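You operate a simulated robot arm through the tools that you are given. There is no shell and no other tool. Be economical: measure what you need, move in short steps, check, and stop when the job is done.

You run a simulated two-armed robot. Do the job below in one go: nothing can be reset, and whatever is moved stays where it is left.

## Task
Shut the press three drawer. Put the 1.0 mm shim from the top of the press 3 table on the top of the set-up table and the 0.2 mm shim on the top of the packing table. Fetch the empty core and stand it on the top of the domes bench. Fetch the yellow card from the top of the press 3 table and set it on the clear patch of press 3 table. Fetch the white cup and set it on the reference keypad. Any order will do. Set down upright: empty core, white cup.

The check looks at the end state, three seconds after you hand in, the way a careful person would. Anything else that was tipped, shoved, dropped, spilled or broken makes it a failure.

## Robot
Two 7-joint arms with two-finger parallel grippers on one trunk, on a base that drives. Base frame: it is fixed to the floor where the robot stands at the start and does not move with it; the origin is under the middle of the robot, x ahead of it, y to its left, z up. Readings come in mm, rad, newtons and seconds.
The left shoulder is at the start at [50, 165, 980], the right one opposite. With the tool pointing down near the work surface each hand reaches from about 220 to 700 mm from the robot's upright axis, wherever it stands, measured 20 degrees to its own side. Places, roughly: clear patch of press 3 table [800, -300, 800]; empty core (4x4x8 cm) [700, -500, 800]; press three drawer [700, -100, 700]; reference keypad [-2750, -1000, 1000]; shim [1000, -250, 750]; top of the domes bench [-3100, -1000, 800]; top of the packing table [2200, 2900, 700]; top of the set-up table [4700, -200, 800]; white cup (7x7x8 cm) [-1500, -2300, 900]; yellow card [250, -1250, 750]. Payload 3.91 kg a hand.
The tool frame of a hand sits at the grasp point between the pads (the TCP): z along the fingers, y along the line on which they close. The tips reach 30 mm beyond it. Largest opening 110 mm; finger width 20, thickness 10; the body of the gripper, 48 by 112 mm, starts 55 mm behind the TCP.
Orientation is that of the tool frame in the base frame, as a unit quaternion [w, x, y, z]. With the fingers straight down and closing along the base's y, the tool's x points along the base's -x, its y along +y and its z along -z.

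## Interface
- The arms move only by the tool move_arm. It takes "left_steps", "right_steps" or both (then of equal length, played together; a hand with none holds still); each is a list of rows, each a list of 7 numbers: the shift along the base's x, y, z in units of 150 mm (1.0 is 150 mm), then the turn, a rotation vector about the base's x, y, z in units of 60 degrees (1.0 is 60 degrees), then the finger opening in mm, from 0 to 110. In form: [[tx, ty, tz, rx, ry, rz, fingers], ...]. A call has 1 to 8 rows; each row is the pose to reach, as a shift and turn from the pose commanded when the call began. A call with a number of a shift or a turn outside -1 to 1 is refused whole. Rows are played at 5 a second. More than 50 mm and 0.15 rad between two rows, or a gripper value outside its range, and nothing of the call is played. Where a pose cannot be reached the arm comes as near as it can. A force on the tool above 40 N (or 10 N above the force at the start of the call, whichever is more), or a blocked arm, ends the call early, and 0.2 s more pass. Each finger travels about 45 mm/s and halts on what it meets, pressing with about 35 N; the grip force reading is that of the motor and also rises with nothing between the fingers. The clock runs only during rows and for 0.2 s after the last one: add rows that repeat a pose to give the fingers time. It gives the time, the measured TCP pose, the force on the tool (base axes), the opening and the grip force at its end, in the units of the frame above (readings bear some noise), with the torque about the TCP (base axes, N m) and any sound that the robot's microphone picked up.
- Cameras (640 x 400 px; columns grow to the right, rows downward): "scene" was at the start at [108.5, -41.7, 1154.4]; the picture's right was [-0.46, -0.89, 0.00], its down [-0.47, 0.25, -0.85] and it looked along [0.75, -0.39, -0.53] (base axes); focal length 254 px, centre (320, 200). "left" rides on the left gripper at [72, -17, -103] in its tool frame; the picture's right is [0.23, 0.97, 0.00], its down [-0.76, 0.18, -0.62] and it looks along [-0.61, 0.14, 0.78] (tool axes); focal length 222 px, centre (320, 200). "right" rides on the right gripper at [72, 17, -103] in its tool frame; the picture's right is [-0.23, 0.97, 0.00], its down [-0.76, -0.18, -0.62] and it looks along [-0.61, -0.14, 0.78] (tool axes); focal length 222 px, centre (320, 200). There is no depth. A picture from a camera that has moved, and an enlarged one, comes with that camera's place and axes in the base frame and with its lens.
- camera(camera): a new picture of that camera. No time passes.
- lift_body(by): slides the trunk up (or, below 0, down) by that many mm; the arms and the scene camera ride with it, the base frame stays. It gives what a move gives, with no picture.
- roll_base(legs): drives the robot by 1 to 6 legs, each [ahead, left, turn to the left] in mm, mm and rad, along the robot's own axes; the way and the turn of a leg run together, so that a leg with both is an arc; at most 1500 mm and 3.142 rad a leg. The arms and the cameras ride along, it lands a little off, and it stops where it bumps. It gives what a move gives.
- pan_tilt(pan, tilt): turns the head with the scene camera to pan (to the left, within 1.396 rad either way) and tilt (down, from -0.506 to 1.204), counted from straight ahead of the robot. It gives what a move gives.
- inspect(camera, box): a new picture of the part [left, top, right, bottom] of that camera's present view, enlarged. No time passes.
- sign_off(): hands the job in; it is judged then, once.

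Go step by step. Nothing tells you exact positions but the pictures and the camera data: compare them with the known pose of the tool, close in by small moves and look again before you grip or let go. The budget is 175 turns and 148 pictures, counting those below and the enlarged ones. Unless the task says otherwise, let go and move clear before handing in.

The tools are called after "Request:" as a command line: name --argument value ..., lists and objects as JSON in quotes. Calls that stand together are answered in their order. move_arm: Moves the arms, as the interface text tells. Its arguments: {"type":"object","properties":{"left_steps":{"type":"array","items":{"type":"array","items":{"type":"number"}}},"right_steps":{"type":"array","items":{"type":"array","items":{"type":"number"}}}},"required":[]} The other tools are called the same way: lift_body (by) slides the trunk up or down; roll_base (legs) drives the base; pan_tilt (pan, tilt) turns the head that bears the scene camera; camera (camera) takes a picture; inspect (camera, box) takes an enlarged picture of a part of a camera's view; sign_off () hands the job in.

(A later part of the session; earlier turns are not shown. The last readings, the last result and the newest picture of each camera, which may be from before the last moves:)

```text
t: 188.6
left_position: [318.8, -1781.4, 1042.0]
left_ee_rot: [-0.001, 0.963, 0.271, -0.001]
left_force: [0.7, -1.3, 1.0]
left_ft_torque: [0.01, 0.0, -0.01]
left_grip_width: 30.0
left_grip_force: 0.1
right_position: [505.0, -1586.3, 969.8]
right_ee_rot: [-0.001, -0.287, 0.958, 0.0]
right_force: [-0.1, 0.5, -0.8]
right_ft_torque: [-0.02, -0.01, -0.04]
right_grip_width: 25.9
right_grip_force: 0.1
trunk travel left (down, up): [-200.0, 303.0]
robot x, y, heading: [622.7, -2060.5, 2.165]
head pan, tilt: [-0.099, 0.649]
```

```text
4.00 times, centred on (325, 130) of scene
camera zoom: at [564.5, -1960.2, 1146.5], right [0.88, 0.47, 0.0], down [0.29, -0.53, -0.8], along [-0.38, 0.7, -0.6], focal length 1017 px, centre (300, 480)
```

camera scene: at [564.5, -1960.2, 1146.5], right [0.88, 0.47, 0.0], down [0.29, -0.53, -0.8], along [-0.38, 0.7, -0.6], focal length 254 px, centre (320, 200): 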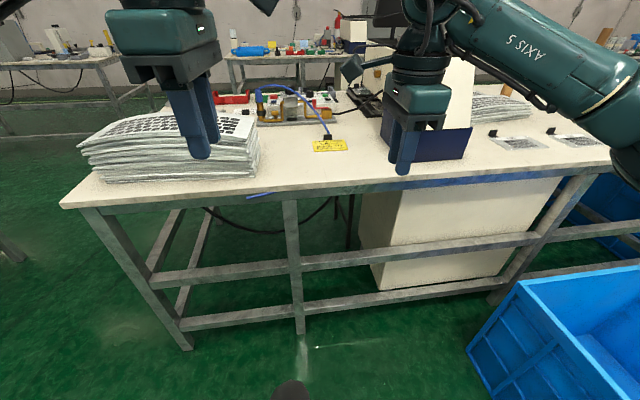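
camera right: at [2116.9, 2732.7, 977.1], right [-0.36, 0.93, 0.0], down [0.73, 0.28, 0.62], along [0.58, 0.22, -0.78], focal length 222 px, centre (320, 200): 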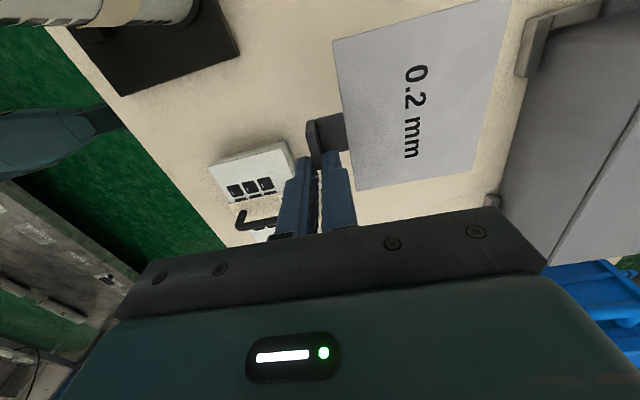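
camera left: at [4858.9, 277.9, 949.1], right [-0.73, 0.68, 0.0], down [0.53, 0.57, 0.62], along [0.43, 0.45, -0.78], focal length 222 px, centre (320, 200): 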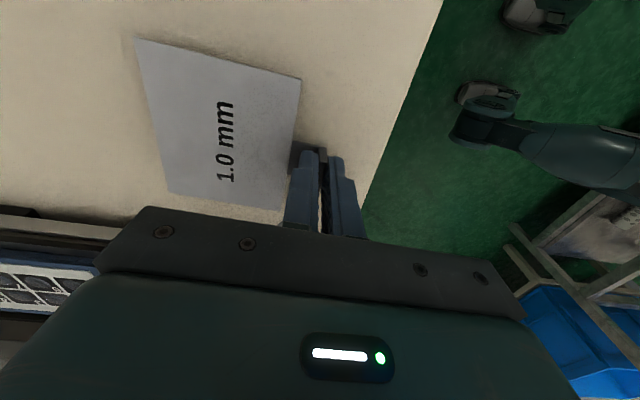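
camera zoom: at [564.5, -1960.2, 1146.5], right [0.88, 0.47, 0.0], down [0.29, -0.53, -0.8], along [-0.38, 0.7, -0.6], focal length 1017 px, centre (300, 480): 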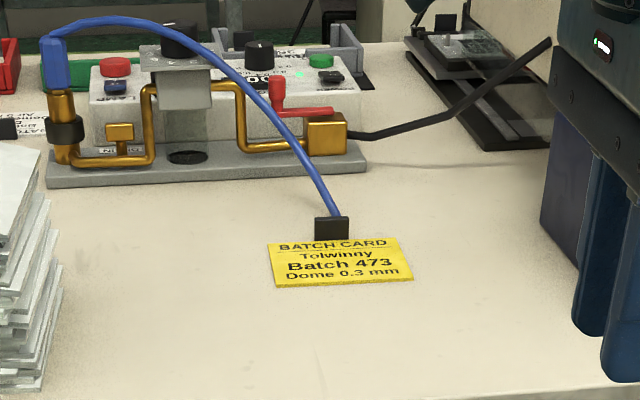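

The card's tab is on the far side, ~900 mm ahead; I need to get closer. I'll look straight down to see how much room the base has.

Request:
roll_base --legs '[[170, 0, 0]]'

Request:
pan_tilt --pan 0.0 --tilt 1.2

Request:
camera --camera "scene"

Request:
camera --camera "right"

```text
t: 190.1
left_position: [226.5, -1643.7, 1042.6]
left_ee_rot: [-0.001, 0.963, 0.271, -0.001]
left_force: [0.3, 0.4, -0.2]
left_ft_torque: [-0.01, 0.02, 0.03]
left_grip_width: 29.9
left_grip_force: 0.0
right_position: [412.5, -1448.2, 969.2]
right_ee_rot: [-0.001, -0.287, 0.958, 0.001]
right_force: [0.3, 1.0, 0.0]
right_ft_torque: [0.03, -0.03, 0.0]
right_grip_width: 26.1
right_grip_force: 0.0
trunk travel left (down, up): [-200.0, 303.0]
robot x, y, heading: [530.0, -1924.9, 2.164]
head pan, tilt: [-0.099, 0.649]
```

```text
t: 191.0
left_position: [225.2, -1643.7, 1043.4]
left_ee_rot: [-0.002, 0.963, 0.271, -0.001]
left_force: [0.6, -0.8, -1.0]
left_ft_torque: [-0.02, -0.02, -0.02]
left_grip_width: 30.0
left_grip_force: 0.0
right_position: [412.1, -1448.2, 969.8]
right_ee_rot: [0.0, -0.288, 0.958, 0.0]
right_force: [0.4, -0.6, 0.1]
right_ft_torque: [-0.01, 0.0, -0.01]
right_grip_width: 26.0
right_grip_force: 0.1
trunk travel left (down, up): [-200.0, 303.0]
robot x, y, heading: [527.8, -1920.9, 2.161]
head pan, tilt: [0.0, 1.201]
```

```text
55 pictures are left
camera scene: at [481.8, -1853.2, 1106.1], right [0.83, 0.56, 0.0], down [0.52, -0.77, -0.36], along [-0.2, 0.3, -0.93], focal length 254 px, centre (320, 200)
```

scene: 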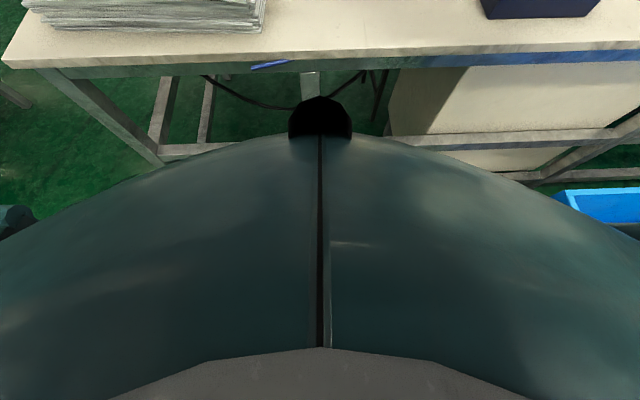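

```text
54 pictures are left
camera right: at [340.6, -1474.0, 1072.6], right [-0.34, 0.94, 0.0], down [0.73, 0.27, 0.62], along [0.58, 0.22, -0.78], focal length 222 px, centre (320, 200)
```

right: 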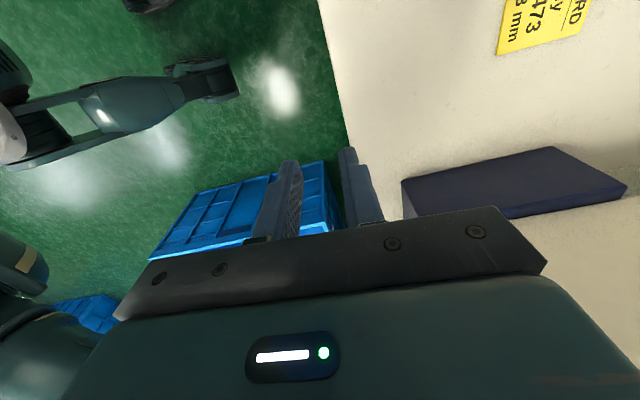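

Request:
roll_base --legs '[[75, 0, 0]]'

Request:
lift_body --by 70

Request:
pan_tilt --pan -0.05 --tilt 0.8

Request:
inspect --camera "scene" --box '[200, 60, 420, 200]'

```text
t: 192.1
left_position: [185.1, -1583.4, 1043.4]
left_ee_rot: [-0.001, 0.963, 0.27, 0.0]
left_force: [0.4, 0.3, -0.2]
left_ft_torque: [0.04, 0.0, 0.01]
left_grip_width: 30.2
left_grip_force: 0.1
right_position: [369.6, -1388.3, 969.5]
right_ee_rot: [0.0, -0.286, 0.958, -0.001]
right_force: [0.1, -0.4, 1.0]
right_ft_torque: [-0.04, -0.04, 0.01]
right_grip_width: 26.2
right_grip_force: 0.1
trunk travel left (down, up): [-200.0, 303.0]
robot x, y, heading: [488.7, -1860.4, 2.167]
head pan, tilt: [0.0, 1.201]
```

```text
t: 193.1
left_position: [184.4, -1583.0, 1112.9]
left_ee_rot: [-0.002, 0.963, 0.27, 0.0]
left_force: [-0.1, 0.2, -0.4]
left_ft_torque: [0.0, -0.01, 0.01]
left_grip_width: 30.2
left_grip_force: 0.0
right_position: [370.5, -1388.4, 1039.7]
right_ee_rot: [0.0, -0.286, 0.958, 0.0]
right_force: [0.2, -0.2, 0.1]
right_ft_torque: [-0.01, 0.01, 0.0]
right_grip_width: 26.2
right_grip_force: 0.0
trunk travel left (down, up): [-270.0, 233.0]
robot x, y, heading: [491.1, -1864.2, 2.169]
head pan, tilt: [0.0, 1.201]
```

```text
t: 194.0
left_position: [184.5, -1583.1, 1112.8]
left_ee_rot: [-0.001, 0.963, 0.271, 0.0]
left_force: [-0.2, 0.2, -1.1]
left_ft_torque: [-0.02, -0.02, -0.02]
left_grip_width: 30.1
left_grip_force: 0.0
right_position: [371.0, -1388.0, 1039.6]
right_ee_rot: [0.0, -0.286, 0.958, 0.001]
right_force: [0.8, -0.2, -0.2]
right_ft_torque: [0.0, 0.03, 0.0]
right_grip_width: 25.9
right_grip_force: 0.0
trunk travel left (down, up): [-270.0, 233.0]
robot x, y, heading: [490.1, -1862.2, 2.168]
head pan, tilt: [-0.051, 0.799]
```

```text
2.86 times, centred on (310, 130) of scene
camera zoom: at [430.4, -1769.9, 1203.7], right [0.86, 0.52, 0.0], down [0.37, -0.61, -0.7], along [-0.36, 0.6, -0.72], focal length 727 px, centre (349, 400)
```

zoom: 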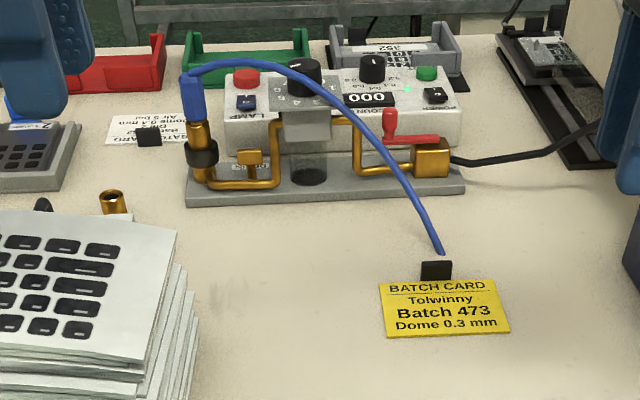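

The hose end lies ~35 mm behind the tab, so a narrow opening is needed. Bring the right hand above the tab.

Request:
move_arm --right_steps '[[-0.2, 0.17, -0.05, 0, 0, 0, 26], [-0.4, 0.34, -0.1, 0, 0, 0, 26], [-0.6, 0.51, -0.3, 0, 0, 0, 26], [-0.8, 0.68, -0.5, 0, 0, 0, 26], [-1.0, 0.84, -0.7, 0, 0, 0, 26], [-1.0, 0.84, -0.9, 0, 0, 0, 26]]'

Request:
camera --camera "right"

Request:
inspect --camera "scene" --box '[270, 90, 430, 190]'

```text
t: 195.4
left_position: [185.0, -1583.5, 1112.4]
left_ee_rot: [-0.002, 0.963, 0.27, 0.0]
left_force: [0.0, -0.3, -0.6]
left_ft_torque: [0.0, -0.01, 0.02]
left_grip_width: 30.0
left_grip_force: 0.1
right_position: [221.8, -1262.9, 903.7]
right_ee_rot: [-0.001, -0.287, 0.958, 0.002]
right_force: [-0.6, 0.3, -0.2]
right_ft_torque: [0.05, 0.03, 0.02]
right_grip_width: 25.8
right_grip_force: 0.0
trunk travel left (down, up): [-270.0, 233.0]
robot x, y, heading: [491.2, -1866.6, 2.166]
head pan, tilt: [-0.051, 0.799]
```

```text
52 pictures are left
camera right: at [150.8, -1287.9, 1007.9], right [-0.35, 0.94, 0.0], down [0.73, 0.27, 0.62], along [0.58, 0.22, -0.78], focal length 222 px, centre (320, 200)
```

right: 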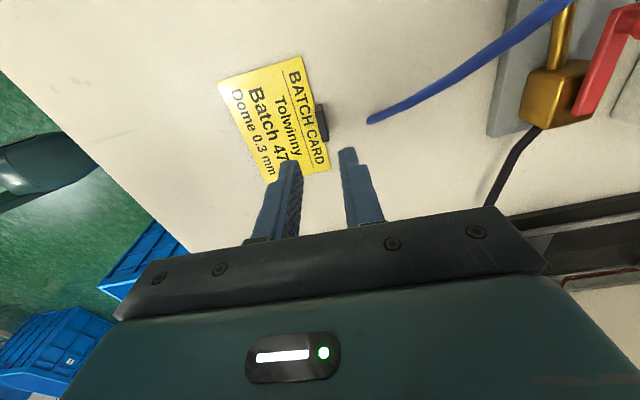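

```text
4.00 times, centred on (350, 140) of scene
camera zoom: at [430.6, -1769.5, 1203.8], right [0.86, 0.52, 0.0], down [0.37, -0.61, -0.7], along [-0.36, 0.6, -0.72], focal length 1017 px, centre (200, 440)
```

zoom: 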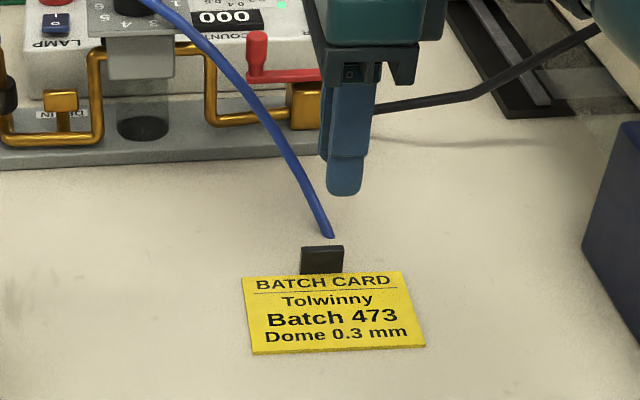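

Tab is at about (214, -1262), yaw ~38°. Align, descend and close.

Request:
move_arm --right_steps '[[-0.052, 0.003, -0.1, 0, 0, 0.07, 26], [-0.052, 0.003, -0.28, 0, 0, 0.07, 26], [-0.052, 0.003, -0.44, 0, 0, 0.07, 26], [-0.052, 0.003, -0.44, 0, 0, 0.07, 26], [-0.052, 0.003, -0.44, 0, 0, 0.07, 10], [-0.052, 0.003, -0.44, 0, 0, 0.07, 0], [-0.052, 0.003, -0.44, 0, 0, 0.07, 0], [-0.052, 0.003, -0.44, 0, 0, 0.07, 0]]'

Request:
inspect --camera "right" --box '[200, 30, 440, 210]'

```text
t: 197.2
left_position: [185.3, -1582.7, 1112.8]
left_ee_rot: [-0.001, 0.963, 0.271, 0.0]
left_force: [-0.2, 0.5, 0.8]
left_ft_torque: [-0.01, -0.02, -0.02]
left_grip_width: 29.9
left_grip_force: 0.0
right_position: [216.5, -1265.0, 838.7]
right_ee_rot: [-0.001, -0.322, 0.947, 0.001]
right_force: [0.2, 0.6, -0.5]
right_ft_torque: [-0.01, 0.01, 0.0]
right_grip_width: 5.0
right_grip_force: 35.0
right hand out of reach, approached as far as the arm can: row 2, 3, 4, 5, 6, 7, 8
trunk travel left (down, up): [-270.0, 233.0]
robot x, y, heading: [486.2, -1864.7, 2.17]
head pan, tilt: [-0.051, 0.799]
```

```text
2.22 times, centred on (320, 120) of right
camera zoom: at [146.7, -1294.1, 941.6], right [-0.41, 0.91, 0.0], down [0.71, 0.32, 0.62], along [0.57, 0.26, -0.78], focal length 494 px, centre (320, 378)
```

zoom: 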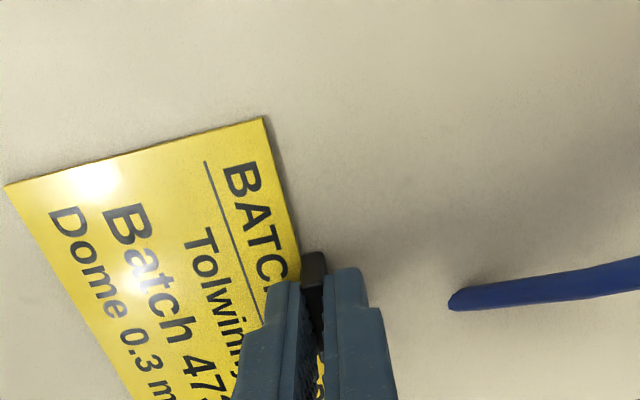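

Gripped. Lift straight up and pull back toward me.

Request:
move_arm --right_steps '[[0.01, -0.015, 0.15, 0, 0, 0, 0], [0.03, -0.04, 0.35, 0, 0, 0, 0], [0.08, -0.12, 0.6, 0, 0, 0, 0], [0.2, -0.28, 0.8, 0, 0, 0, 0], [0.32, -0.46, 0.95, 0, 0, 0, 0], [0.45, -0.65, 1.0, 0, 0, 0, 0], [0.58, -0.84, 1.0, 0, 0, 0, 0]]'

Request:
camera --camera "right"

```text
t: 198.8
left_position: [185.3, -1582.6, 1112.9]
left_ee_rot: [-0.003, 0.963, 0.271, 0.0]
left_force: [-1.0, 0.4, -1.2]
left_ft_torque: [-0.01, 0.0, 0.01]
left_grip_width: 29.9
left_grip_force: 0.0
right_position: [306.2, -1392.0, 986.5]
right_ee_rot: [-0.001, -0.32, 0.947, 0.001]
right_force: [0.1, 0.0, -0.1]
right_ft_torque: [0.0, -0.04, -0.01]
right_grip_width: 4.9
right_grip_force: 35.0
trunk travel left (down, up): [-270.0, 233.0]
robot x, y, heading: [490.3, -1860.7, 2.164]
head pan, tilt: [-0.051, 0.799]
```

```text
49 pictures are left
camera right: at [237.4, -1421.0, 1090.4], right [-0.41, 0.91, 0.0], down [0.71, 0.32, 0.62], along [0.57, 0.26, -0.78], focal length 222 px, centre (320, 200)
```

right: 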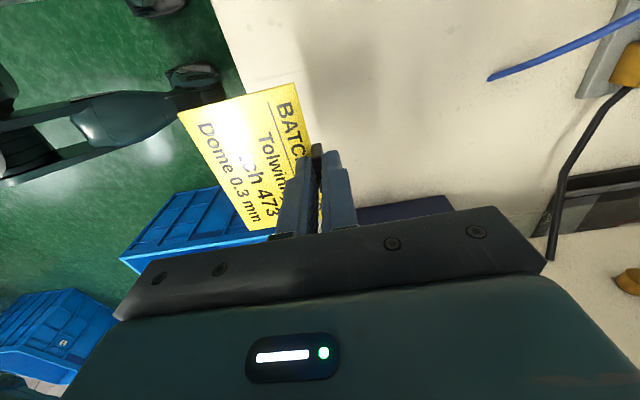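

Card held. Drive back, around the table's far end and to its front side.

Request:
roll_base --legs '[[-200, 0, 0.024], [0, 1030, 0], [1000, 0, 0]]'

Request:
pan_tilt --pan 0.0 --tilt 0.3

Request:
camera --camera "scene"

```text
t: 210.1
left_position: [-1098.0, -1470.4, 1112.8]
left_ee_rot: [-0.002, 0.966, 0.26, -0.001]
left_force: [0.0, 0.1, 0.5]
left_ft_torque: [-0.02, 0.05, -0.01]
left_grip_width: 30.0
left_grip_force: 0.0
right_position: [-973.5, -1280.0, 987.1]
right_ee_rot: [0.0, -0.31, 0.951, 0.001]
right_force: [0.4, 0.1, 0.3]
right_ft_torque: [-0.01, -0.01, -0.01]
right_grip_width: 5.1
right_grip_force: 35.0
trunk travel left (down, up): [-270.0, 233.0]
robot x, y, heading: [-800.4, -1758.4, 2.144]
head pan, tilt: [-0.051, 0.799]
```

```text
t: 211.1
left_position: [-1098.7, -1471.4, 1112.5]
left_ee_rot: [-0.003, 0.965, 0.261, 0.0]
left_force: [0.2, 0.7, 0.0]
left_ft_torque: [0.0, 0.0, 0.0]
left_grip_width: 30.0
left_grip_force: 0.1
right_position: [-972.8, -1280.7, 986.2]
right_ee_rot: [0.0, -0.311, 0.951, 0.001]
right_force: [-0.5, 0.3, 0.4]
right_ft_torque: [-0.02, 0.0, 0.01]
right_grip_width: 5.0
right_grip_force: 35.2
trunk travel left (down, up): [-270.0, 233.0]
robot x, y, heading: [-800.5, -1759.4, 2.145]
head pan, tilt: [0.0, 0.3]
```

```text
48 pictures are left
camera scene: at [-866.7, -1654.1, 1248.1], right [0.84, 0.54, 0.0], down [0.16, -0.25, -0.95], along [-0.52, 0.8, -0.3], focal length 254 px, centre (320, 200)
```

scene: 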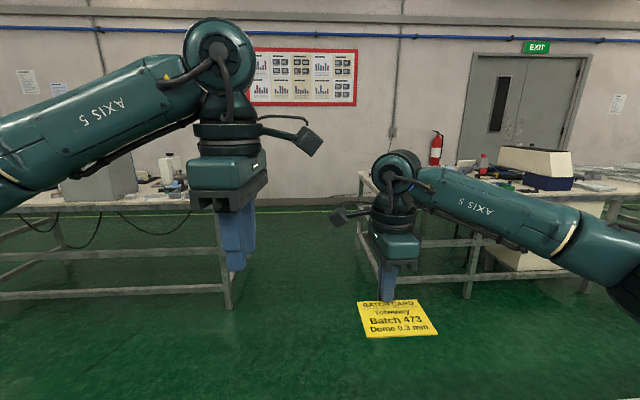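

Request:
roll_base --legs '[[1030, 0, 0.04], [0, -1000, 0], [0, -900, 0], [0, 0, 3.14]]'

Request:
pan_tilt --pan 0.1 --tilt 0.7

Request:
camera --camera "scene"

```text
t: 232.6
left_position: [466.3, -122.9, 1113.0]
left_ee_rot: [0.001, -0.243, 0.97, -0.002]
left_force: [-0.4, 0.6, 0.1]
left_ft_torque: [0.0, 0.02, 0.02]
left_grip_width: 30.0
left_grip_force: 0.0
right_position: [334.3, -309.5, 986.2]
right_ee_rot: [0.001, 0.956, 0.295, 0.0]
right_force: [-0.3, 0.9, -0.5]
right_ft_torque: [0.01, 0.0, 0.01]
right_grip_width: 4.8
right_grip_force: 35.0
trunk travel left (down, up): [-270.0, 233.0]
robot x, y, heading: [176.5, 171.6, -1.032]
head pan, tilt: [0.0, 0.3]
```

```text
t: 233.5
left_position: [465.8, -124.5, 1113.0]
left_ee_rot: [0.001, -0.244, 0.97, -0.003]
left_force: [0.3, -0.2, 0.1]
left_ft_torque: [-0.01, 0.0, -0.02]
left_grip_width: 30.2
left_grip_force: 0.1
right_position: [335.1, -310.0, 987.2]
right_ee_rot: [0.001, 0.955, 0.295, 0.0]
right_force: [0.5, -0.6, -0.2]
right_ft_torque: [0.0, -0.01, 0.01]
right_grip_width: 4.8
right_grip_force: 35.4
trunk travel left (down, up): [-270.0, 233.0]
robot x, y, heading: [178.8, 172.6, -1.033]
head pan, tilt: [0.099, 0.7]
```

```text
47 pictures are left
camera scene: at [244.1, 78.6, 1212.1], right [-0.8, -0.6, 0.0], down [-0.38, 0.52, -0.77], along [0.46, -0.61, -0.64], focal length 254 px, centre (320, 200)
```

scene: 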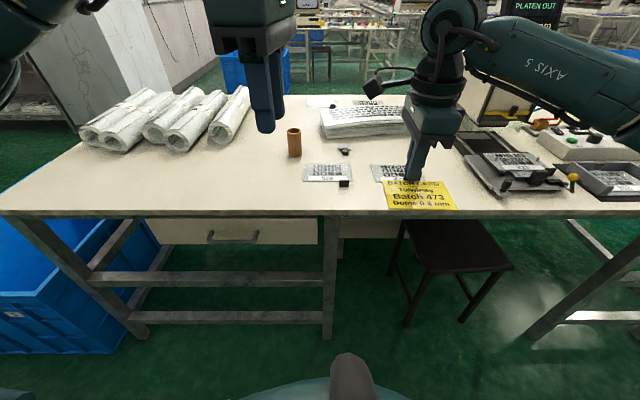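

I'm in front again with the clear patch (left of the core) visible. Move in so both the patch and the core are within the right hand's reach.

Request:
roll_base --legs '[[0, 0, 0.08], [177, 315, 0]]'

Request:
pan_tilt --pan -0.15 --tilt 0.8

Request:
camera --camera "scene"

```text
t: 236.3
left_position: [845.0, -60.0, 1113.7]
left_ee_rot: [0.001, -0.287, 0.958, -0.002]
left_force: [0.0, -0.2, 0.3]
left_ft_torque: [-0.03, 0.05, 0.0]
left_grip_width: 29.9
left_grip_force: 0.1
right_position: [730.1, -254.9, 986.5]
right_ee_rot: [0.001, 0.941, 0.338, 0.001]
right_force: [-0.3, -0.5, -0.9]
right_ft_torque: [0.03, 0.03, 0.0]
right_grip_width: 5.2
right_grip_force: 35.2
trunk travel left (down, up): [-270.0, 233.0]
robot x, y, heading: [528.1, 210.5, -0.948]
head pan, tilt: [0.099, 0.7]
```

```text
t: 237.0
left_position: [844.5, -59.7, 1113.2]
left_ee_rot: [0.0, -0.287, 0.958, -0.002]
left_force: [0.2, 0.1, -1.0]
left_ft_torque: [-0.03, -0.03, -0.02]
left_grip_width: 29.8
left_grip_force: 0.0
right_position: [730.3, -255.8, 987.3]
right_ee_rot: [0.0, 0.941, 0.338, 0.0]
right_force: [0.8, 0.4, -0.1]
right_ft_torque: [0.03, 0.0, 0.03]
right_grip_width: 4.8
right_grip_force: 35.0
trunk travel left (down, up): [-270.0, 233.0]
robot x, y, heading: [531.3, 209.9, -0.938]
head pan, tilt: [-0.15, 0.799]
```

```text
46 pictures are left
camera scene: at [585.6, 114.8, 1203.8], right [-0.89, -0.46, 0.0], down [-0.33, 0.64, -0.7], along [0.32, -0.62, -0.72], focal length 254 px, centre (320, 200)
```

scene: 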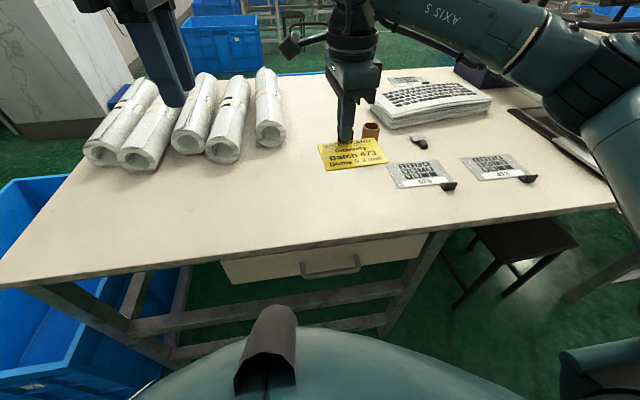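

Move the card above the clear patch.

Request:
move_arm --right_steps '[[0.15, -0.13, 0, 0, 0, 0, 0], [0.3, -0.25, -0.1, 0, 0, 0, 0], [0.46, -0.38, -0.3, 0, 0, 0, 0], [0.61, -0.51, -0.5, 0, 0, 0, 0], [0.61, -0.51, -0.75, 0, 0, 0, 0], [0.61, -0.51, -0.93, 0, 0, 0, 0]]'

Request:
camera --camera "right"

Request:
camera --camera "scene"

```text
t: 238.4
left_position: [844.9, -59.4, 1113.6]
left_ee_rot: [0.001, -0.287, 0.958, -0.002]
left_force: [-0.1, -0.2, 0.5]
left_ft_torque: [0.0, -0.04, -0.02]
left_grip_width: 30.2
left_grip_force: 0.2
right_position: [821.5, -330.7, 846.7]
right_ee_rot: [0.001, 0.941, 0.338, 0.0]
right_force: [-1.1, -0.4, 0.0]
right_ft_torque: [-0.04, -0.02, 0.0]
right_grip_width: 5.0
right_grip_force: 35.0
trunk travel left (down, up): [-270.0, 233.0]
robot x, y, heading: [534.2, 209.3, -0.936]
head pan, tilt: [-0.15, 0.799]
```

```text
45 pictures are left
camera right: at [885.9, -298.3, 950.1], right [0.44, -0.9, 0.0], down [-0.7, -0.35, 0.62], along [-0.56, -0.28, -0.78], focal length 222 px, centre (320, 200)
```

right: 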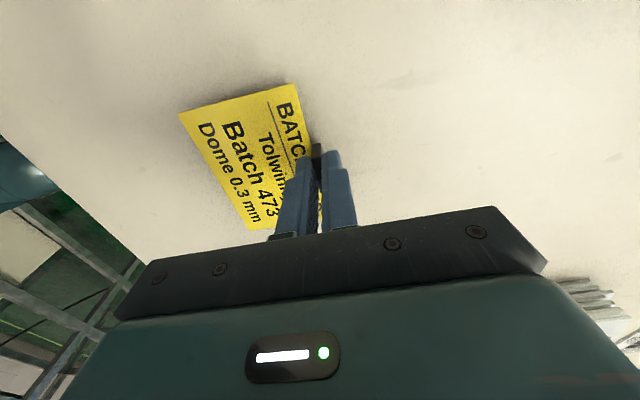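

```text
44 pictures are left
camera scene: at [585.6, 114.6, 1203.8], right [-0.89, -0.46, 0.0], down [-0.33, 0.64, -0.7], along [0.32, -0.62, -0.72], focal length 254 px, centre (320, 200)
```

scene: 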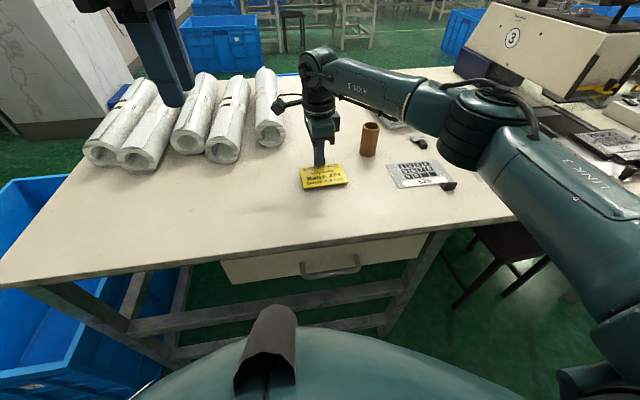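

Positioned well. Lower to contact.

Request:
move_arm --right_steps '[[0, 0, -0.02, 0, 0, 0, 0], [0, 0, -0.035, 0, 0, 0, 0], [0, 0, -0.05, 0, 0, 0, 0], [0, 0, -0.06, 0, 0, 0, 0], [0, 0, -0.067, 0, 0, 0, 0], [0, 0, -0.073, 0, 0, 0, 0]]'

```text
t: 239.8
left_position: [844.0, -59.3, 1113.5]
left_ee_rot: [0.001, -0.287, 0.958, -0.003]
left_force: [0.7, -0.2, -0.5]
left_ft_torque: [0.01, -0.03, 0.01]
left_grip_width: 29.8
left_grip_force: 0.0
right_position: [821.3, -331.8, 838.2]
right_ee_rot: [0.001, 0.942, 0.336, 0.001]
right_force: [0.7, -2.4, 6.0]
right_ft_torque: [-0.1, 0.1, 0.0]
right_grip_width: 4.9
right_grip_force: 35.2
trunk travel left (down, up): [-270.0, 233.0]
robot x, y, heading: [529.2, 211.2, -0.943]
head pan, tilt: [-0.15, 0.799]
```

Contact. Release and lift.

Request:
move_arm --right_steps '[[0, 0, 0.008, 0, 0, 0, 0], [0, 0, 0.008, 0, 0, 0, 14], [0, 0, 0.008, 0, 0, 0, 26], [0, 0, 0.008, 0, 0, 0, 26], [0, 0, 0.2, 0, 0, 0, 26], [0, 0, 0.5, 0, 0, 0, 40], [0, 0, 0.75, 0, 0, 0, 60], [0, 0, 1.0, 0, 0, 0, 80]]'

Request:
camera --camera "scene"

Request:
camera --camera "right"

```text
t: 241.6
left_position: [844.4, -58.9, 1112.9]
left_ee_rot: [0.0, -0.287, 0.958, -0.002]
left_force: [-0.6, -0.2, 1.5]
left_ft_torque: [0.01, 0.0, 0.03]
left_grip_width: 30.2
left_grip_force: 0.1
right_position: [827.1, -329.0, 989.6]
right_ee_rot: [0.0, 0.941, 0.338, 0.0]
right_force: [-1.4, -0.1, 1.2]
right_ft_torque: [0.0, 0.0, -0.01]
right_grip_width: 79.8
right_grip_force: 0.0
trunk travel left (down, up): [-270.0, 233.0]
robot x, y, heading: [530.6, 208.9, -0.942]
head pan, tilt: [-0.15, 0.799]
```

```text
43 pictures are left
camera scene: at [585.6, 115.1, 1203.8], right [-0.89, -0.46, 0.0], down [-0.33, 0.64, -0.7], along [0.32, -0.62, -0.72], focal length 254 px, centre (320, 200)
```

scene: 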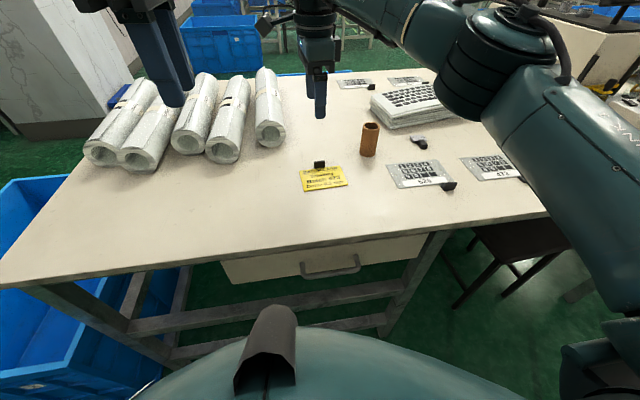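

```text
42 pictures are left
camera right: at [891.6, -295.7, 1092.5], right [0.44, -0.9, 0.0], down [-0.7, -0.35, 0.62], along [-0.56, -0.28, -0.78], focal length 222 px, centre (320, 200)
```

right: 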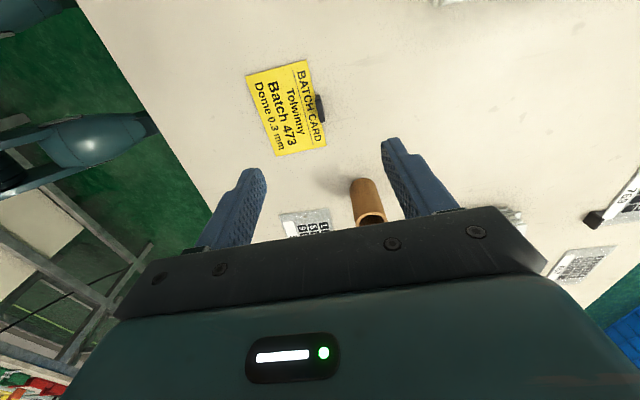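

Card is set on the patch. Core centre is about (738,-449); move above it with open fingers.

Request:
move_arm --right_steps '[[-0.15, -0.2, 0, 0, 0, 0, 80], [-0.3, -0.4, 0, 0, 0, 0, 80], [-0.45, -0.6, 0, 0, 0, 0, 80], [-0.593, -0.8, 0, 0, 0, 0, 80], [-0.593, -0.8, -0.2, 0, 0, 0, 80], [-0.593, -0.8, -0.4, 0, 0, 0, 80]]'

Request:
camera --camera "right"

Request:
inspect --camera "scene" --box '[290, 80, 450, 200]'

```text
t: 243.0
left_position: [844.7, -59.0, 1113.6]
left_ee_rot: [0.0, -0.286, 0.958, -0.002]
left_force: [-0.5, 0.0, 0.4]
left_ft_torque: [0.0, 0.03, 0.01]
left_grip_width: 30.1
left_grip_force: 0.1
right_position: [733.4, -454.7, 926.7]
right_ee_rot: [-0.001, 0.941, 0.338, 0.0]
right_force: [-0.5, -0.6, 0.1]
right_ft_torque: [0.01, 0.05, -0.03]
right_grip_width: 79.8
right_grip_force: 0.0
right hand out of reach, approached as far as the arm can: row 4
trunk travel left (down, up): [-270.0, 233.0]
robot x, y, heading: [529.1, 209.4, -0.946]
head pan, tilt: [-0.15, 0.799]
```

```text
41 pictures are left
camera right: at [799.3, -421.0, 1029.4], right [0.44, -0.9, 0.0], down [-0.7, -0.35, 0.62], along [-0.56, -0.28, -0.78], focal length 222 px, centre (320, 200)
```

right: 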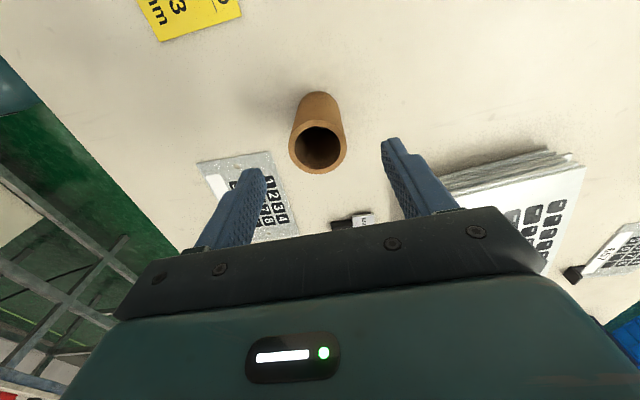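

```text
3.33 times, centred on (370, 140) of scene
camera zoom: at [585.5, 114.5, 1203.8], right [-0.89, -0.46, 0.0], down [-0.33, 0.64, -0.7], along [0.32, -0.62, -0.72], focal length 848 px, centre (153, 400)
```

zoom: 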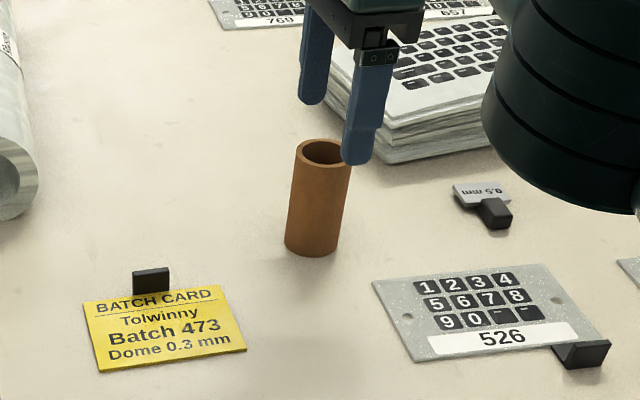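

Both views put the core at (736,-451). Nudge, descend and grip.

Request:
move_arm --right_steps '[[0.015, 0.024, 0, 0, 0, 0, 80], [0.015, 0.024, -0.2, 0, 0, 0, 80], [0.015, 0.024, -0.4, 0, 0, 0, 80], [0.015, 0.024, -0.54, 0, 0, 0, 80], [0.015, 0.024, -0.54, 0, 0, 0, 55], [0.015, 0.024, -0.54, 0, 0, 0, 40], [0.015, 0.024, -0.54, 0, 0, 0, 30], [0.015, 0.024, -0.54, 0, 0, 0, 30]]'

Request:
camera --camera "right"

```text
t: 244.8
left_position: [844.5, -58.8, 1112.9]
left_ee_rot: [0.001, -0.287, 0.958, -0.003]
left_force: [0.1, -0.6, 0.2]
left_ft_torque: [0.0, 0.01, 0.01]
left_grip_width: 29.9
left_grip_force: 0.0
right_position: [740.4, -455.0, 845.2]
right_ee_rot: [0.0, 0.941, 0.337, 0.0]
right_force: [0.2, -1.4, 0.4]
right_ft_torque: [0.0, 0.04, 0.02]
right_grip_width: 39.2
right_grip_force: 34.2
right hand out of reach, approached as far as the arm can: row 1, 2, 3, 4, 5, 6, 7, 8
trunk travel left (down, up): [-270.0, 233.0]
robot x, y, heading: [532.3, 209.3, -0.942]
head pan, tilt: [-0.15, 0.799]
```

```text
39 pictures are left
camera right: at [805.3, -421.0, 948.5], right [0.44, -0.9, 0.0], down [-0.7, -0.35, 0.62], along [-0.56, -0.28, -0.78], focal length 222 px, centre (320, 200)
```

right: 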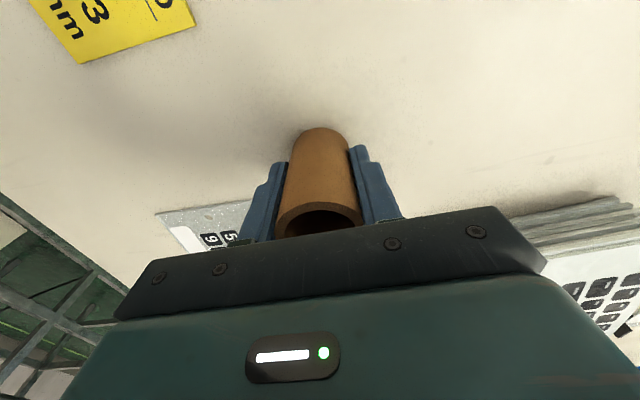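

Core gripped. Lift, retract and drive along the aisle toward the domes bench.

Request:
move_arm --right_steps '[[0, 0, 0.1, 0, 0, 0, 30], [0, 0, 0.4, 0, 0, 0, 30], [0, 0, 0.7, 0, 0, 0, 30], [-0.05, 0.1, 0.9, 0, 0, 0, 30], [-0.2, 0.3, 1.0, 0, 0, 0, 30], [-0.35, 0.5, 1.0, 0, 0, 0, 30], [-0.5, 0.72, 1.0, 0, 0, 0, 30], [-0.65, 0.95, 1.0, 0, 0, 0, 30]]'

Request:
roll_base --legs '[[-206, 0, 0], [0, -1400, 0], [0, -900, 0], [0, 0, 3.13]]'

Request:
pan_tilt --pan 0.5 --tilt 0.3

Request:
camera --camera "scene"

```text
t: 246.6
left_position: [844.6, -58.2, 1113.5]
left_ee_rot: [0.0, -0.287, 0.958, -0.002]
left_force: [0.2, 0.3, 0.9]
left_ft_torque: [0.03, 0.04, 0.0]
left_grip_width: 30.3
left_grip_force: 0.2
right_position: [731.6, -435.0, 1018.5]
right_ee_rot: [-0.001, 0.941, 0.337, 0.0]
right_force: [0.4, -0.4, -0.3]
right_ft_torque: [0.02, 0.0, -0.01]
right_grip_width: 39.2
right_grip_force: 34.8
right hand out of reach, approached as far as the arm can: row 3, 4, 5, 6, 7, 8
trunk travel left (down, up): [-270.0, 233.0]
robot x, y, heading: [530.8, 210.5, -0.947]
head pan, tilt: [-0.15, 0.799]
```

```text
t: 266.4
left_position: [-1728.3, -723.6, 1113.2]
left_ee_rot: [-0.003, 0.952, 0.307, -0.001]
left_force: [0.4, 0.1, -0.5]
left_ft_torque: [-0.01, 0.0, 0.02]
left_grip_width: 30.1
left_grip_force: 0.1
right_position: [-1631.2, -343.0, 1018.5]
right_ee_rot: [0.0, -0.358, 0.934, 0.0]
right_force: [1.3, -0.7, 0.2]
right_ft_torque: [-0.01, -0.02, 0.01]
right_grip_width: 39.2
right_grip_force: 34.8
trunk travel left (down, up): [-270.0, 233.0]
robot x, y, heading: [-1402.5, -977.7, 2.246]
head pan, tilt: [-0.15, 0.799]
```

```text
t: 267.4
left_position: [-1727.8, -724.4, 1113.9]
left_ee_rot: [-0.002, 0.952, 0.308, -0.002]
left_force: [-0.2, 0.4, 0.0]
left_ft_torque: [-0.02, 0.01, -0.01]
left_grip_width: 29.8
left_grip_force: 0.1
right_position: [-1631.3, -343.3, 1017.8]
right_ee_rot: [-0.001, -0.357, 0.934, 0.0]
right_force: [0.2, 0.2, -0.3]
right_ft_torque: [-0.01, 0.02, -0.02]
right_grip_width: 39.0
right_grip_force: 35.0
trunk travel left (down, up): [-270.0, 233.0]
robot x, y, heading: [-1405.3, -982.5, 2.243]
head pan, tilt: [0.499, 0.3]
```

```text
38 pictures are left
camera scene: at [-1507.2, -919.7, 1248.1], right [0.39, 0.92, 0.0], down [0.27, -0.12, -0.96], along [-0.88, 0.37, -0.3], focal length 254 px, centre (320, 200)
```

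scene: 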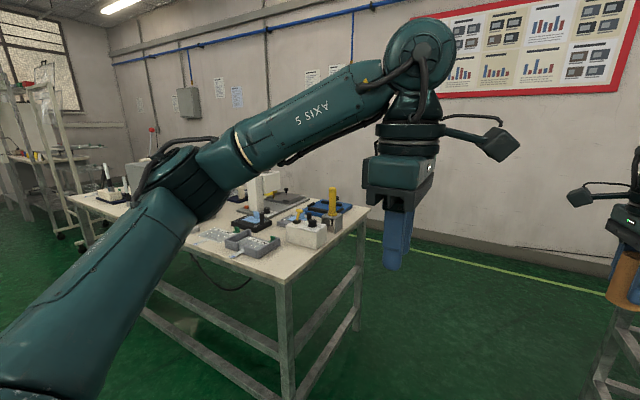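

The domes bench is ahead-left. Retract the right hand first, then drive along to the bench's middle.

Request:
move_arm --right_steps '[[0.15, -0.2, 0, 0, 0, 0, 30], [0.3, -0.4, 0, 0, 0, 0, 30], [0.45, -0.6, 0, 0, 0, 0, 30], [0.6, -0.8, 0, 0, 0, 0, 30], [0.75, -1.0, 0, 0, 0, 0, 30]]'

Request:
roll_base --legs '[[0, 0, -0.055], [0, 1150, 0]]'

Request:
pan_tilt --pan 0.0 --tilt 0.5

Request:
camera --camera "scene"

```text
t: 268.6
left_position: [-1727.3, -723.4, 1113.6]
left_ee_rot: [-0.003, 0.952, 0.307, -0.001]
left_force: [0.2, 0.0, -0.6]
left_ft_torque: [-0.01, 0.05, 0.02]
left_grip_width: 30.0
left_grip_force: 0.1
right_position: [-1629.7, -355.0, 1052.0]
right_ee_rot: [0.0, -0.358, 0.934, -0.001]
right_force: [0.4, 0.1, -0.1]
right_ft_torque: [-0.02, -0.02, -0.01]
right_grip_width: 39.0
right_grip_force: 34.9
right hand out of reach, approached as far as the arm can: row 1, 2, 3, 4, 5
trunk travel left (down, up): [-270.0, 233.0]
robot x, y, heading: [-1401.7, -980.2, 2.246]
head pan, tilt: [0.499, 0.3]
```

```text
t: 274.9
left_position: [-2653.4, -1353.8, 1112.4]
left_ee_rot: [-0.001, 0.963, 0.269, 0.0]
left_force: [0.3, 0.7, -0.3]
left_ft_torque: [0.03, -0.01, 0.04]
left_grip_width: 29.8
left_grip_force: 0.0
right_position: [-2527.0, -993.3, 1051.5]
right_ee_rot: [0.001, -0.321, 0.947, -0.001]
right_force: [-0.7, -0.3, -0.1]
right_ft_torque: [-0.03, -0.01, 0.02]
right_grip_width: 39.2
right_grip_force: 35.1
trunk travel left (down, up): [-270.0, 233.0]
robot x, y, heading: [-2349.9, -1633.3, 2.161]
head pan, tilt: [0.499, 0.3]
```

```text
t: 275.9
left_position: [-2653.2, -1353.9, 1113.9]
left_ee_rot: [-0.003, 0.963, 0.269, -0.002]
left_force: [0.8, 0.6, 0.3]
left_ft_torque: [0.01, 0.0, 0.03]
left_grip_width: 29.9
left_grip_force: 0.0
right_position: [-2526.9, -994.2, 1051.1]
right_ee_rot: [0.0, -0.32, 0.947, -0.001]
right_force: [-0.1, -0.2, 0.4]
right_ft_torque: [0.03, -0.01, 0.0]
right_grip_width: 39.1
right_grip_force: 34.6
trunk travel left (down, up): [-270.0, 233.0]
robot x, y, heading: [-2352.7, -1635.8, 2.159]
head pan, tilt: [0.0, 0.499]
```

```text
37 pictures are left
camera scene: at [-2417.0, -1534.1, 1229.8], right [0.83, 0.56, 0.0], down [0.27, -0.4, -0.88], along [-0.49, 0.73, -0.48], focal length 254 px, centre (320, 200)
```

scene: 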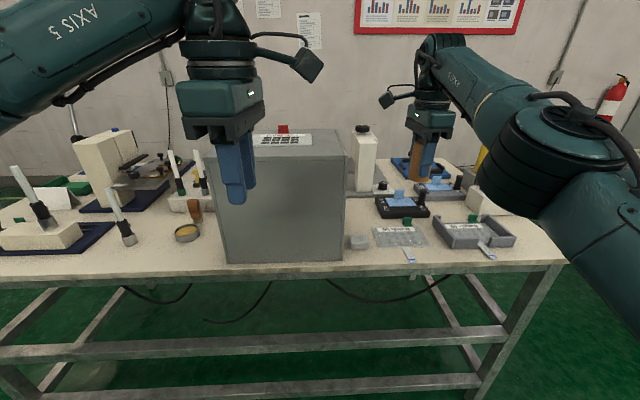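

Request:
inspect --camera "scene" --box '[330, 130, 560, 280]'

Request:
inspect --camera "scene" --box '[100, 120, 350, 280]'

```text
2.67 times, centred on (445, 205) of scene
camera zoom: at [-2417.0, -1534.1, 1229.8], right [0.83, 0.56, 0.0], down [0.27, -0.4, -0.88], along [-0.49, 0.73, -0.48], focal length 678 px, centre (-13, 187)
```

zoom: 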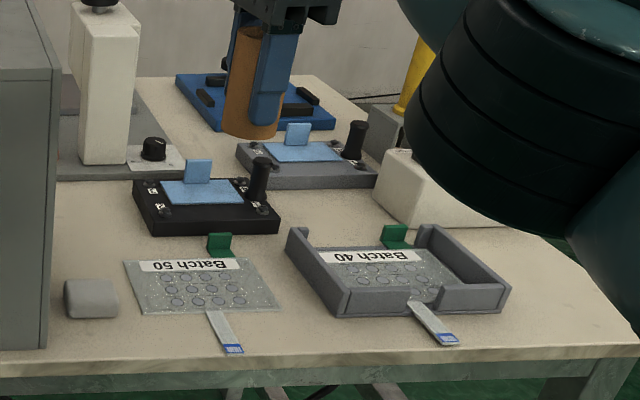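

```text
2.50 times, centred on (225, 200) of scene
camera zoom: at [-2417.0, -1534.1, 1229.8], right [0.83, 0.56, 0.0], down [0.27, -0.4, -0.88], along [-0.49, 0.73, -0.48], focal length 636 px, centre (558, 200)
```

zoom: 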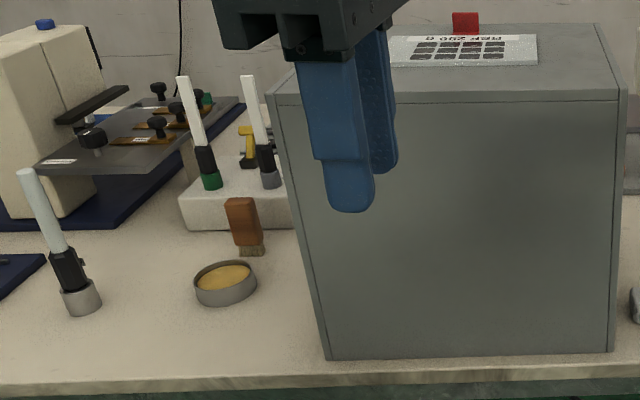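

Good spot for the core: bench area between the yellow tin and the grey box. I'll back off, shift left, and come forward so the hand ends above it.

Request:
roll_base --legs '[[-320, 0, 0.025], [0, 480, 0]]'

Request:
pan_tilt --pan -0.1 --tilt 0.5

Request:
camera --camera "scene"

```text
t: 280.4
left_position: [-2862.1, -1894.0, 1113.1]
left_ee_rot: [-0.003, 0.961, 0.277, -0.001]
left_force: [-0.7, 0.6, -0.9]
left_ft_torque: [-0.04, 0.0, 0.04]
left_grip_width: 30.1
left_grip_force: 0.0
right_position: [-2743.3, -1532.9, 1051.7]
right_ee_rot: [0.001, -0.328, 0.945, -0.001]
right_force: [-0.4, -0.1, -0.9]
right_ft_torque: [0.0, 0.0, 0.03]
right_grip_width: 39.0
right_grip_force: 35.2
trunk travel left (down, up): [-270.0, 233.0]
robot x, y, heading: [-2555.1, -2170.6, 2.179]
head pan, tilt: [0.0, 0.499]
```

```text
t: 281.1
left_position: [-2862.6, -1892.4, 1113.3]
left_ee_rot: [-0.002, 0.961, 0.277, -0.001]
left_force: [0.3, -0.3, 0.2]
left_ft_torque: [0.04, 0.01, 0.03]
left_grip_width: 30.1
left_grip_force: 0.1
right_position: [-2742.5, -1531.6, 1051.5]
right_ee_rot: [0.0, -0.33, 0.944, 0.0]
right_force: [-0.3, 0.2, 0.5]
right_ft_torque: [-0.01, 0.01, -0.04]
right_grip_width: 38.9
right_grip_force: 34.8
trunk travel left (down, up): [-270.0, 233.0]
robot x, y, heading: [-2555.8, -2168.0, 2.184]
head pan, tilt: [-0.099, 0.499]
```

```text
34 pictures are left
camera scene: at [-2615.5, -2064.8, 1229.8], right [0.87, 0.49, 0.0], down [0.23, -0.42, -0.88], along [-0.43, 0.77, -0.48], focal length 254 px, centre (320, 200)
```

scene: 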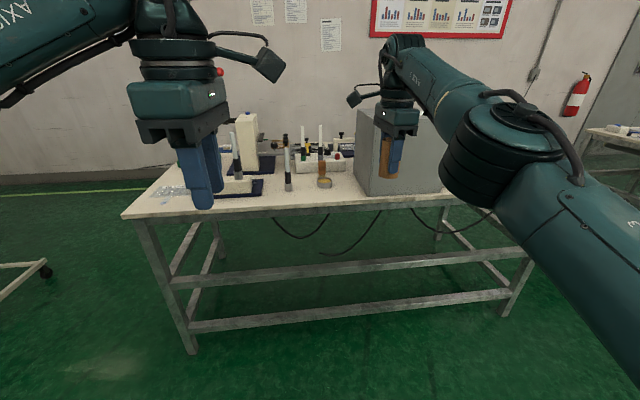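

The hand is laterally in line with the gap (tin left, box right). Drive straight ahead ~295 mm.

Request:
roll_base --legs '[[295, 0, 0]]'

Request:
pan_tilt --pan -0.2 --tilt 0.6

Request:
camera --camera "scene"

Request:
camera --camera "right"

```text
t: 283.1
left_position: [-3029.1, -1656.8, 1113.3]
left_ee_rot: [-0.001, 0.96, 0.279, 0.0]
left_force: [-0.1, -0.2, -0.7]
left_ft_torque: [-0.01, -0.02, -0.03]
left_grip_width: 30.1
left_grip_force: 0.1
right_position: [-2910.2, -1295.7, 1050.9]
right_ee_rot: [0.0, -0.331, 0.944, -0.001]
right_force: [-0.5, -0.4, -0.6]
right_ft_torque: [-0.02, 0.01, 0.01]
right_grip_width: 39.1
right_grip_force: 34.9
trunk travel left (down, up): [-270.0, 233.0]
robot x, y, heading: [-2718.4, -1933.3, 2.184]
head pan, tilt: [-0.099, 0.499]
```

```text
t: 283.8
left_position: [-3028.0, -1658.2, 1112.7]
left_ee_rot: [-0.002, 0.96, 0.279, -0.001]
left_force: [-1.3, -0.3, -0.1]
left_ft_torque: [0.03, -0.03, 0.04]
left_grip_width: 30.0
left_grip_force: 0.1
right_position: [-2908.9, -1296.7, 1051.3]
right_ee_rot: [0.0, -0.331, 0.944, 0.0]
right_force: [0.1, 0.7, 0.0]
right_ft_torque: [-0.02, 0.0, -0.03]
right_grip_width: 39.1
right_grip_force: 34.4
trunk travel left (down, up): [-270.0, 233.0]
robot x, y, heading: [-2720.1, -1933.1, 2.181]
head pan, tilt: [-0.201, 0.6]
```

```text
33 pictures are left
camera scene: at [-2772.1, -1827.2, 1220.7], right [0.92, 0.4, 0.0], down [0.23, -0.52, -0.83], along [-0.33, 0.76, -0.56], focal length 254 px, centre (320, 200)
```

scene: 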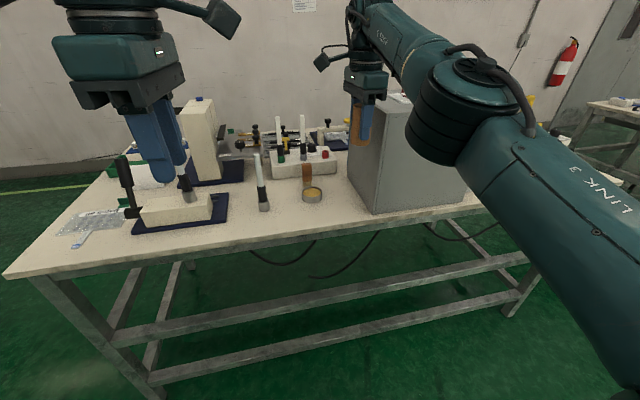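

```text
32 pictures are left
camera right: at [-2978.5, -1327.5, 1154.6], right [-0.43, 0.9, 0.0], down [0.71, 0.34, 0.62], along [0.56, 0.27, -0.78], focal length 222 px, centre (320, 200)
```

right: 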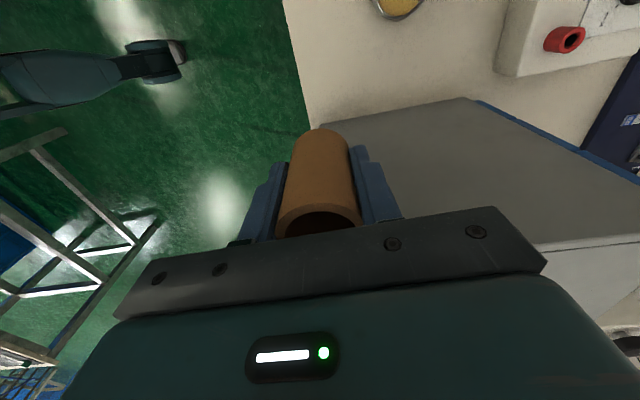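

Clearance to the box is about 29 mm; shift 25 mm left and lower.

Request:
move_arm --right_steps '[[-0.07, -0.05, 0, 0, 0, 0, 30], [-0.137, -0.096, 0, 0, 0, 0, 30], [-0.137, -0.096, -0.25, 0, 0, 0, 30], [-0.137, -0.096, -0.5, 0, 0, 0, 30], [-0.137, -0.096, -0.75, 0, 0, 0, 30], [-0.137, -0.096, -1.0, 0, 0, 0, 30]]'

Request:
camera --camera "right"

Request:
inspect --camera "scene" --box '[230, 80, 430, 230]'

```text
t: 284.9
left_position: [-3032.0, -1658.9, 1113.9]
left_ee_rot: [-0.003, 0.96, 0.281, -0.001]
left_force: [-0.8, 0.0, 0.1]
left_ft_torque: [0.0, -0.02, 0.0]
left_grip_width: 29.9
left_grip_force: 0.1
right_position: [-2915.7, -1288.6, 955.5]
right_ee_rot: [-0.017, -0.256, 0.966, -0.033]
right_force: [-8.2, -6.8, 1.5]
right_ft_torque: [0.78, -0.81, 0.13]
right_grip_width: 39.2
right_grip_force: 34.7
right hand out of reach, approached as far as the arm can: row 3, 4
trunk travel left (down, up): [-270.0, 233.0]
robot x, y, heading: [-2720.2, -1931.9, 2.186]
head pan, tilt: [-0.201, 0.6]
stopped in row 5 (right hand): the force on the tool passed its limit (the readings are from after the stop); the commanded pose is now the measured one
```

```text
31 pictures are left
camera right: at [-2987.0, -1301.6, 1060.0], right [-0.29, 0.96, -0.06], down [0.76, 0.27, 0.59], along [0.58, 0.12, -0.8], focal length 222 px, centre (320, 200)
```

right: 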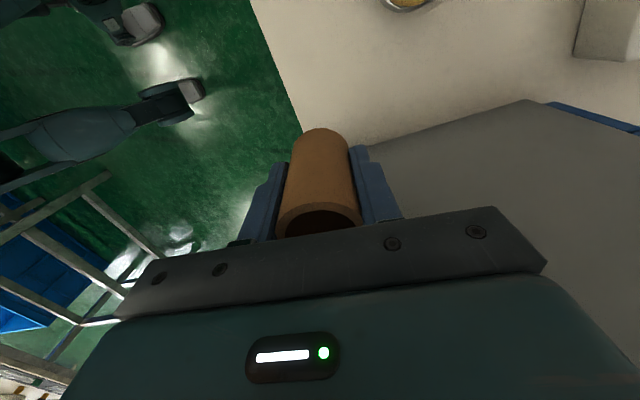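

```text
2.67 times, centred on (330, 155) of scene
camera zoom: at [-2773.4, -1828.3, 1220.8], right [0.92, 0.4, 0.0], down [0.23, -0.52, -0.83], along [-0.33, 0.76, -0.56], focal length 678 px, centre (293, 320)
```

zoom: 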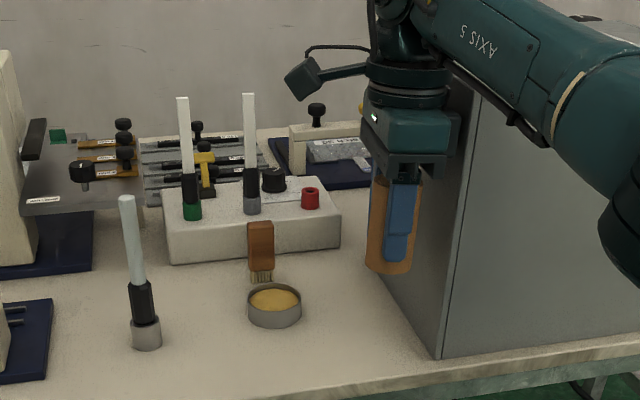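

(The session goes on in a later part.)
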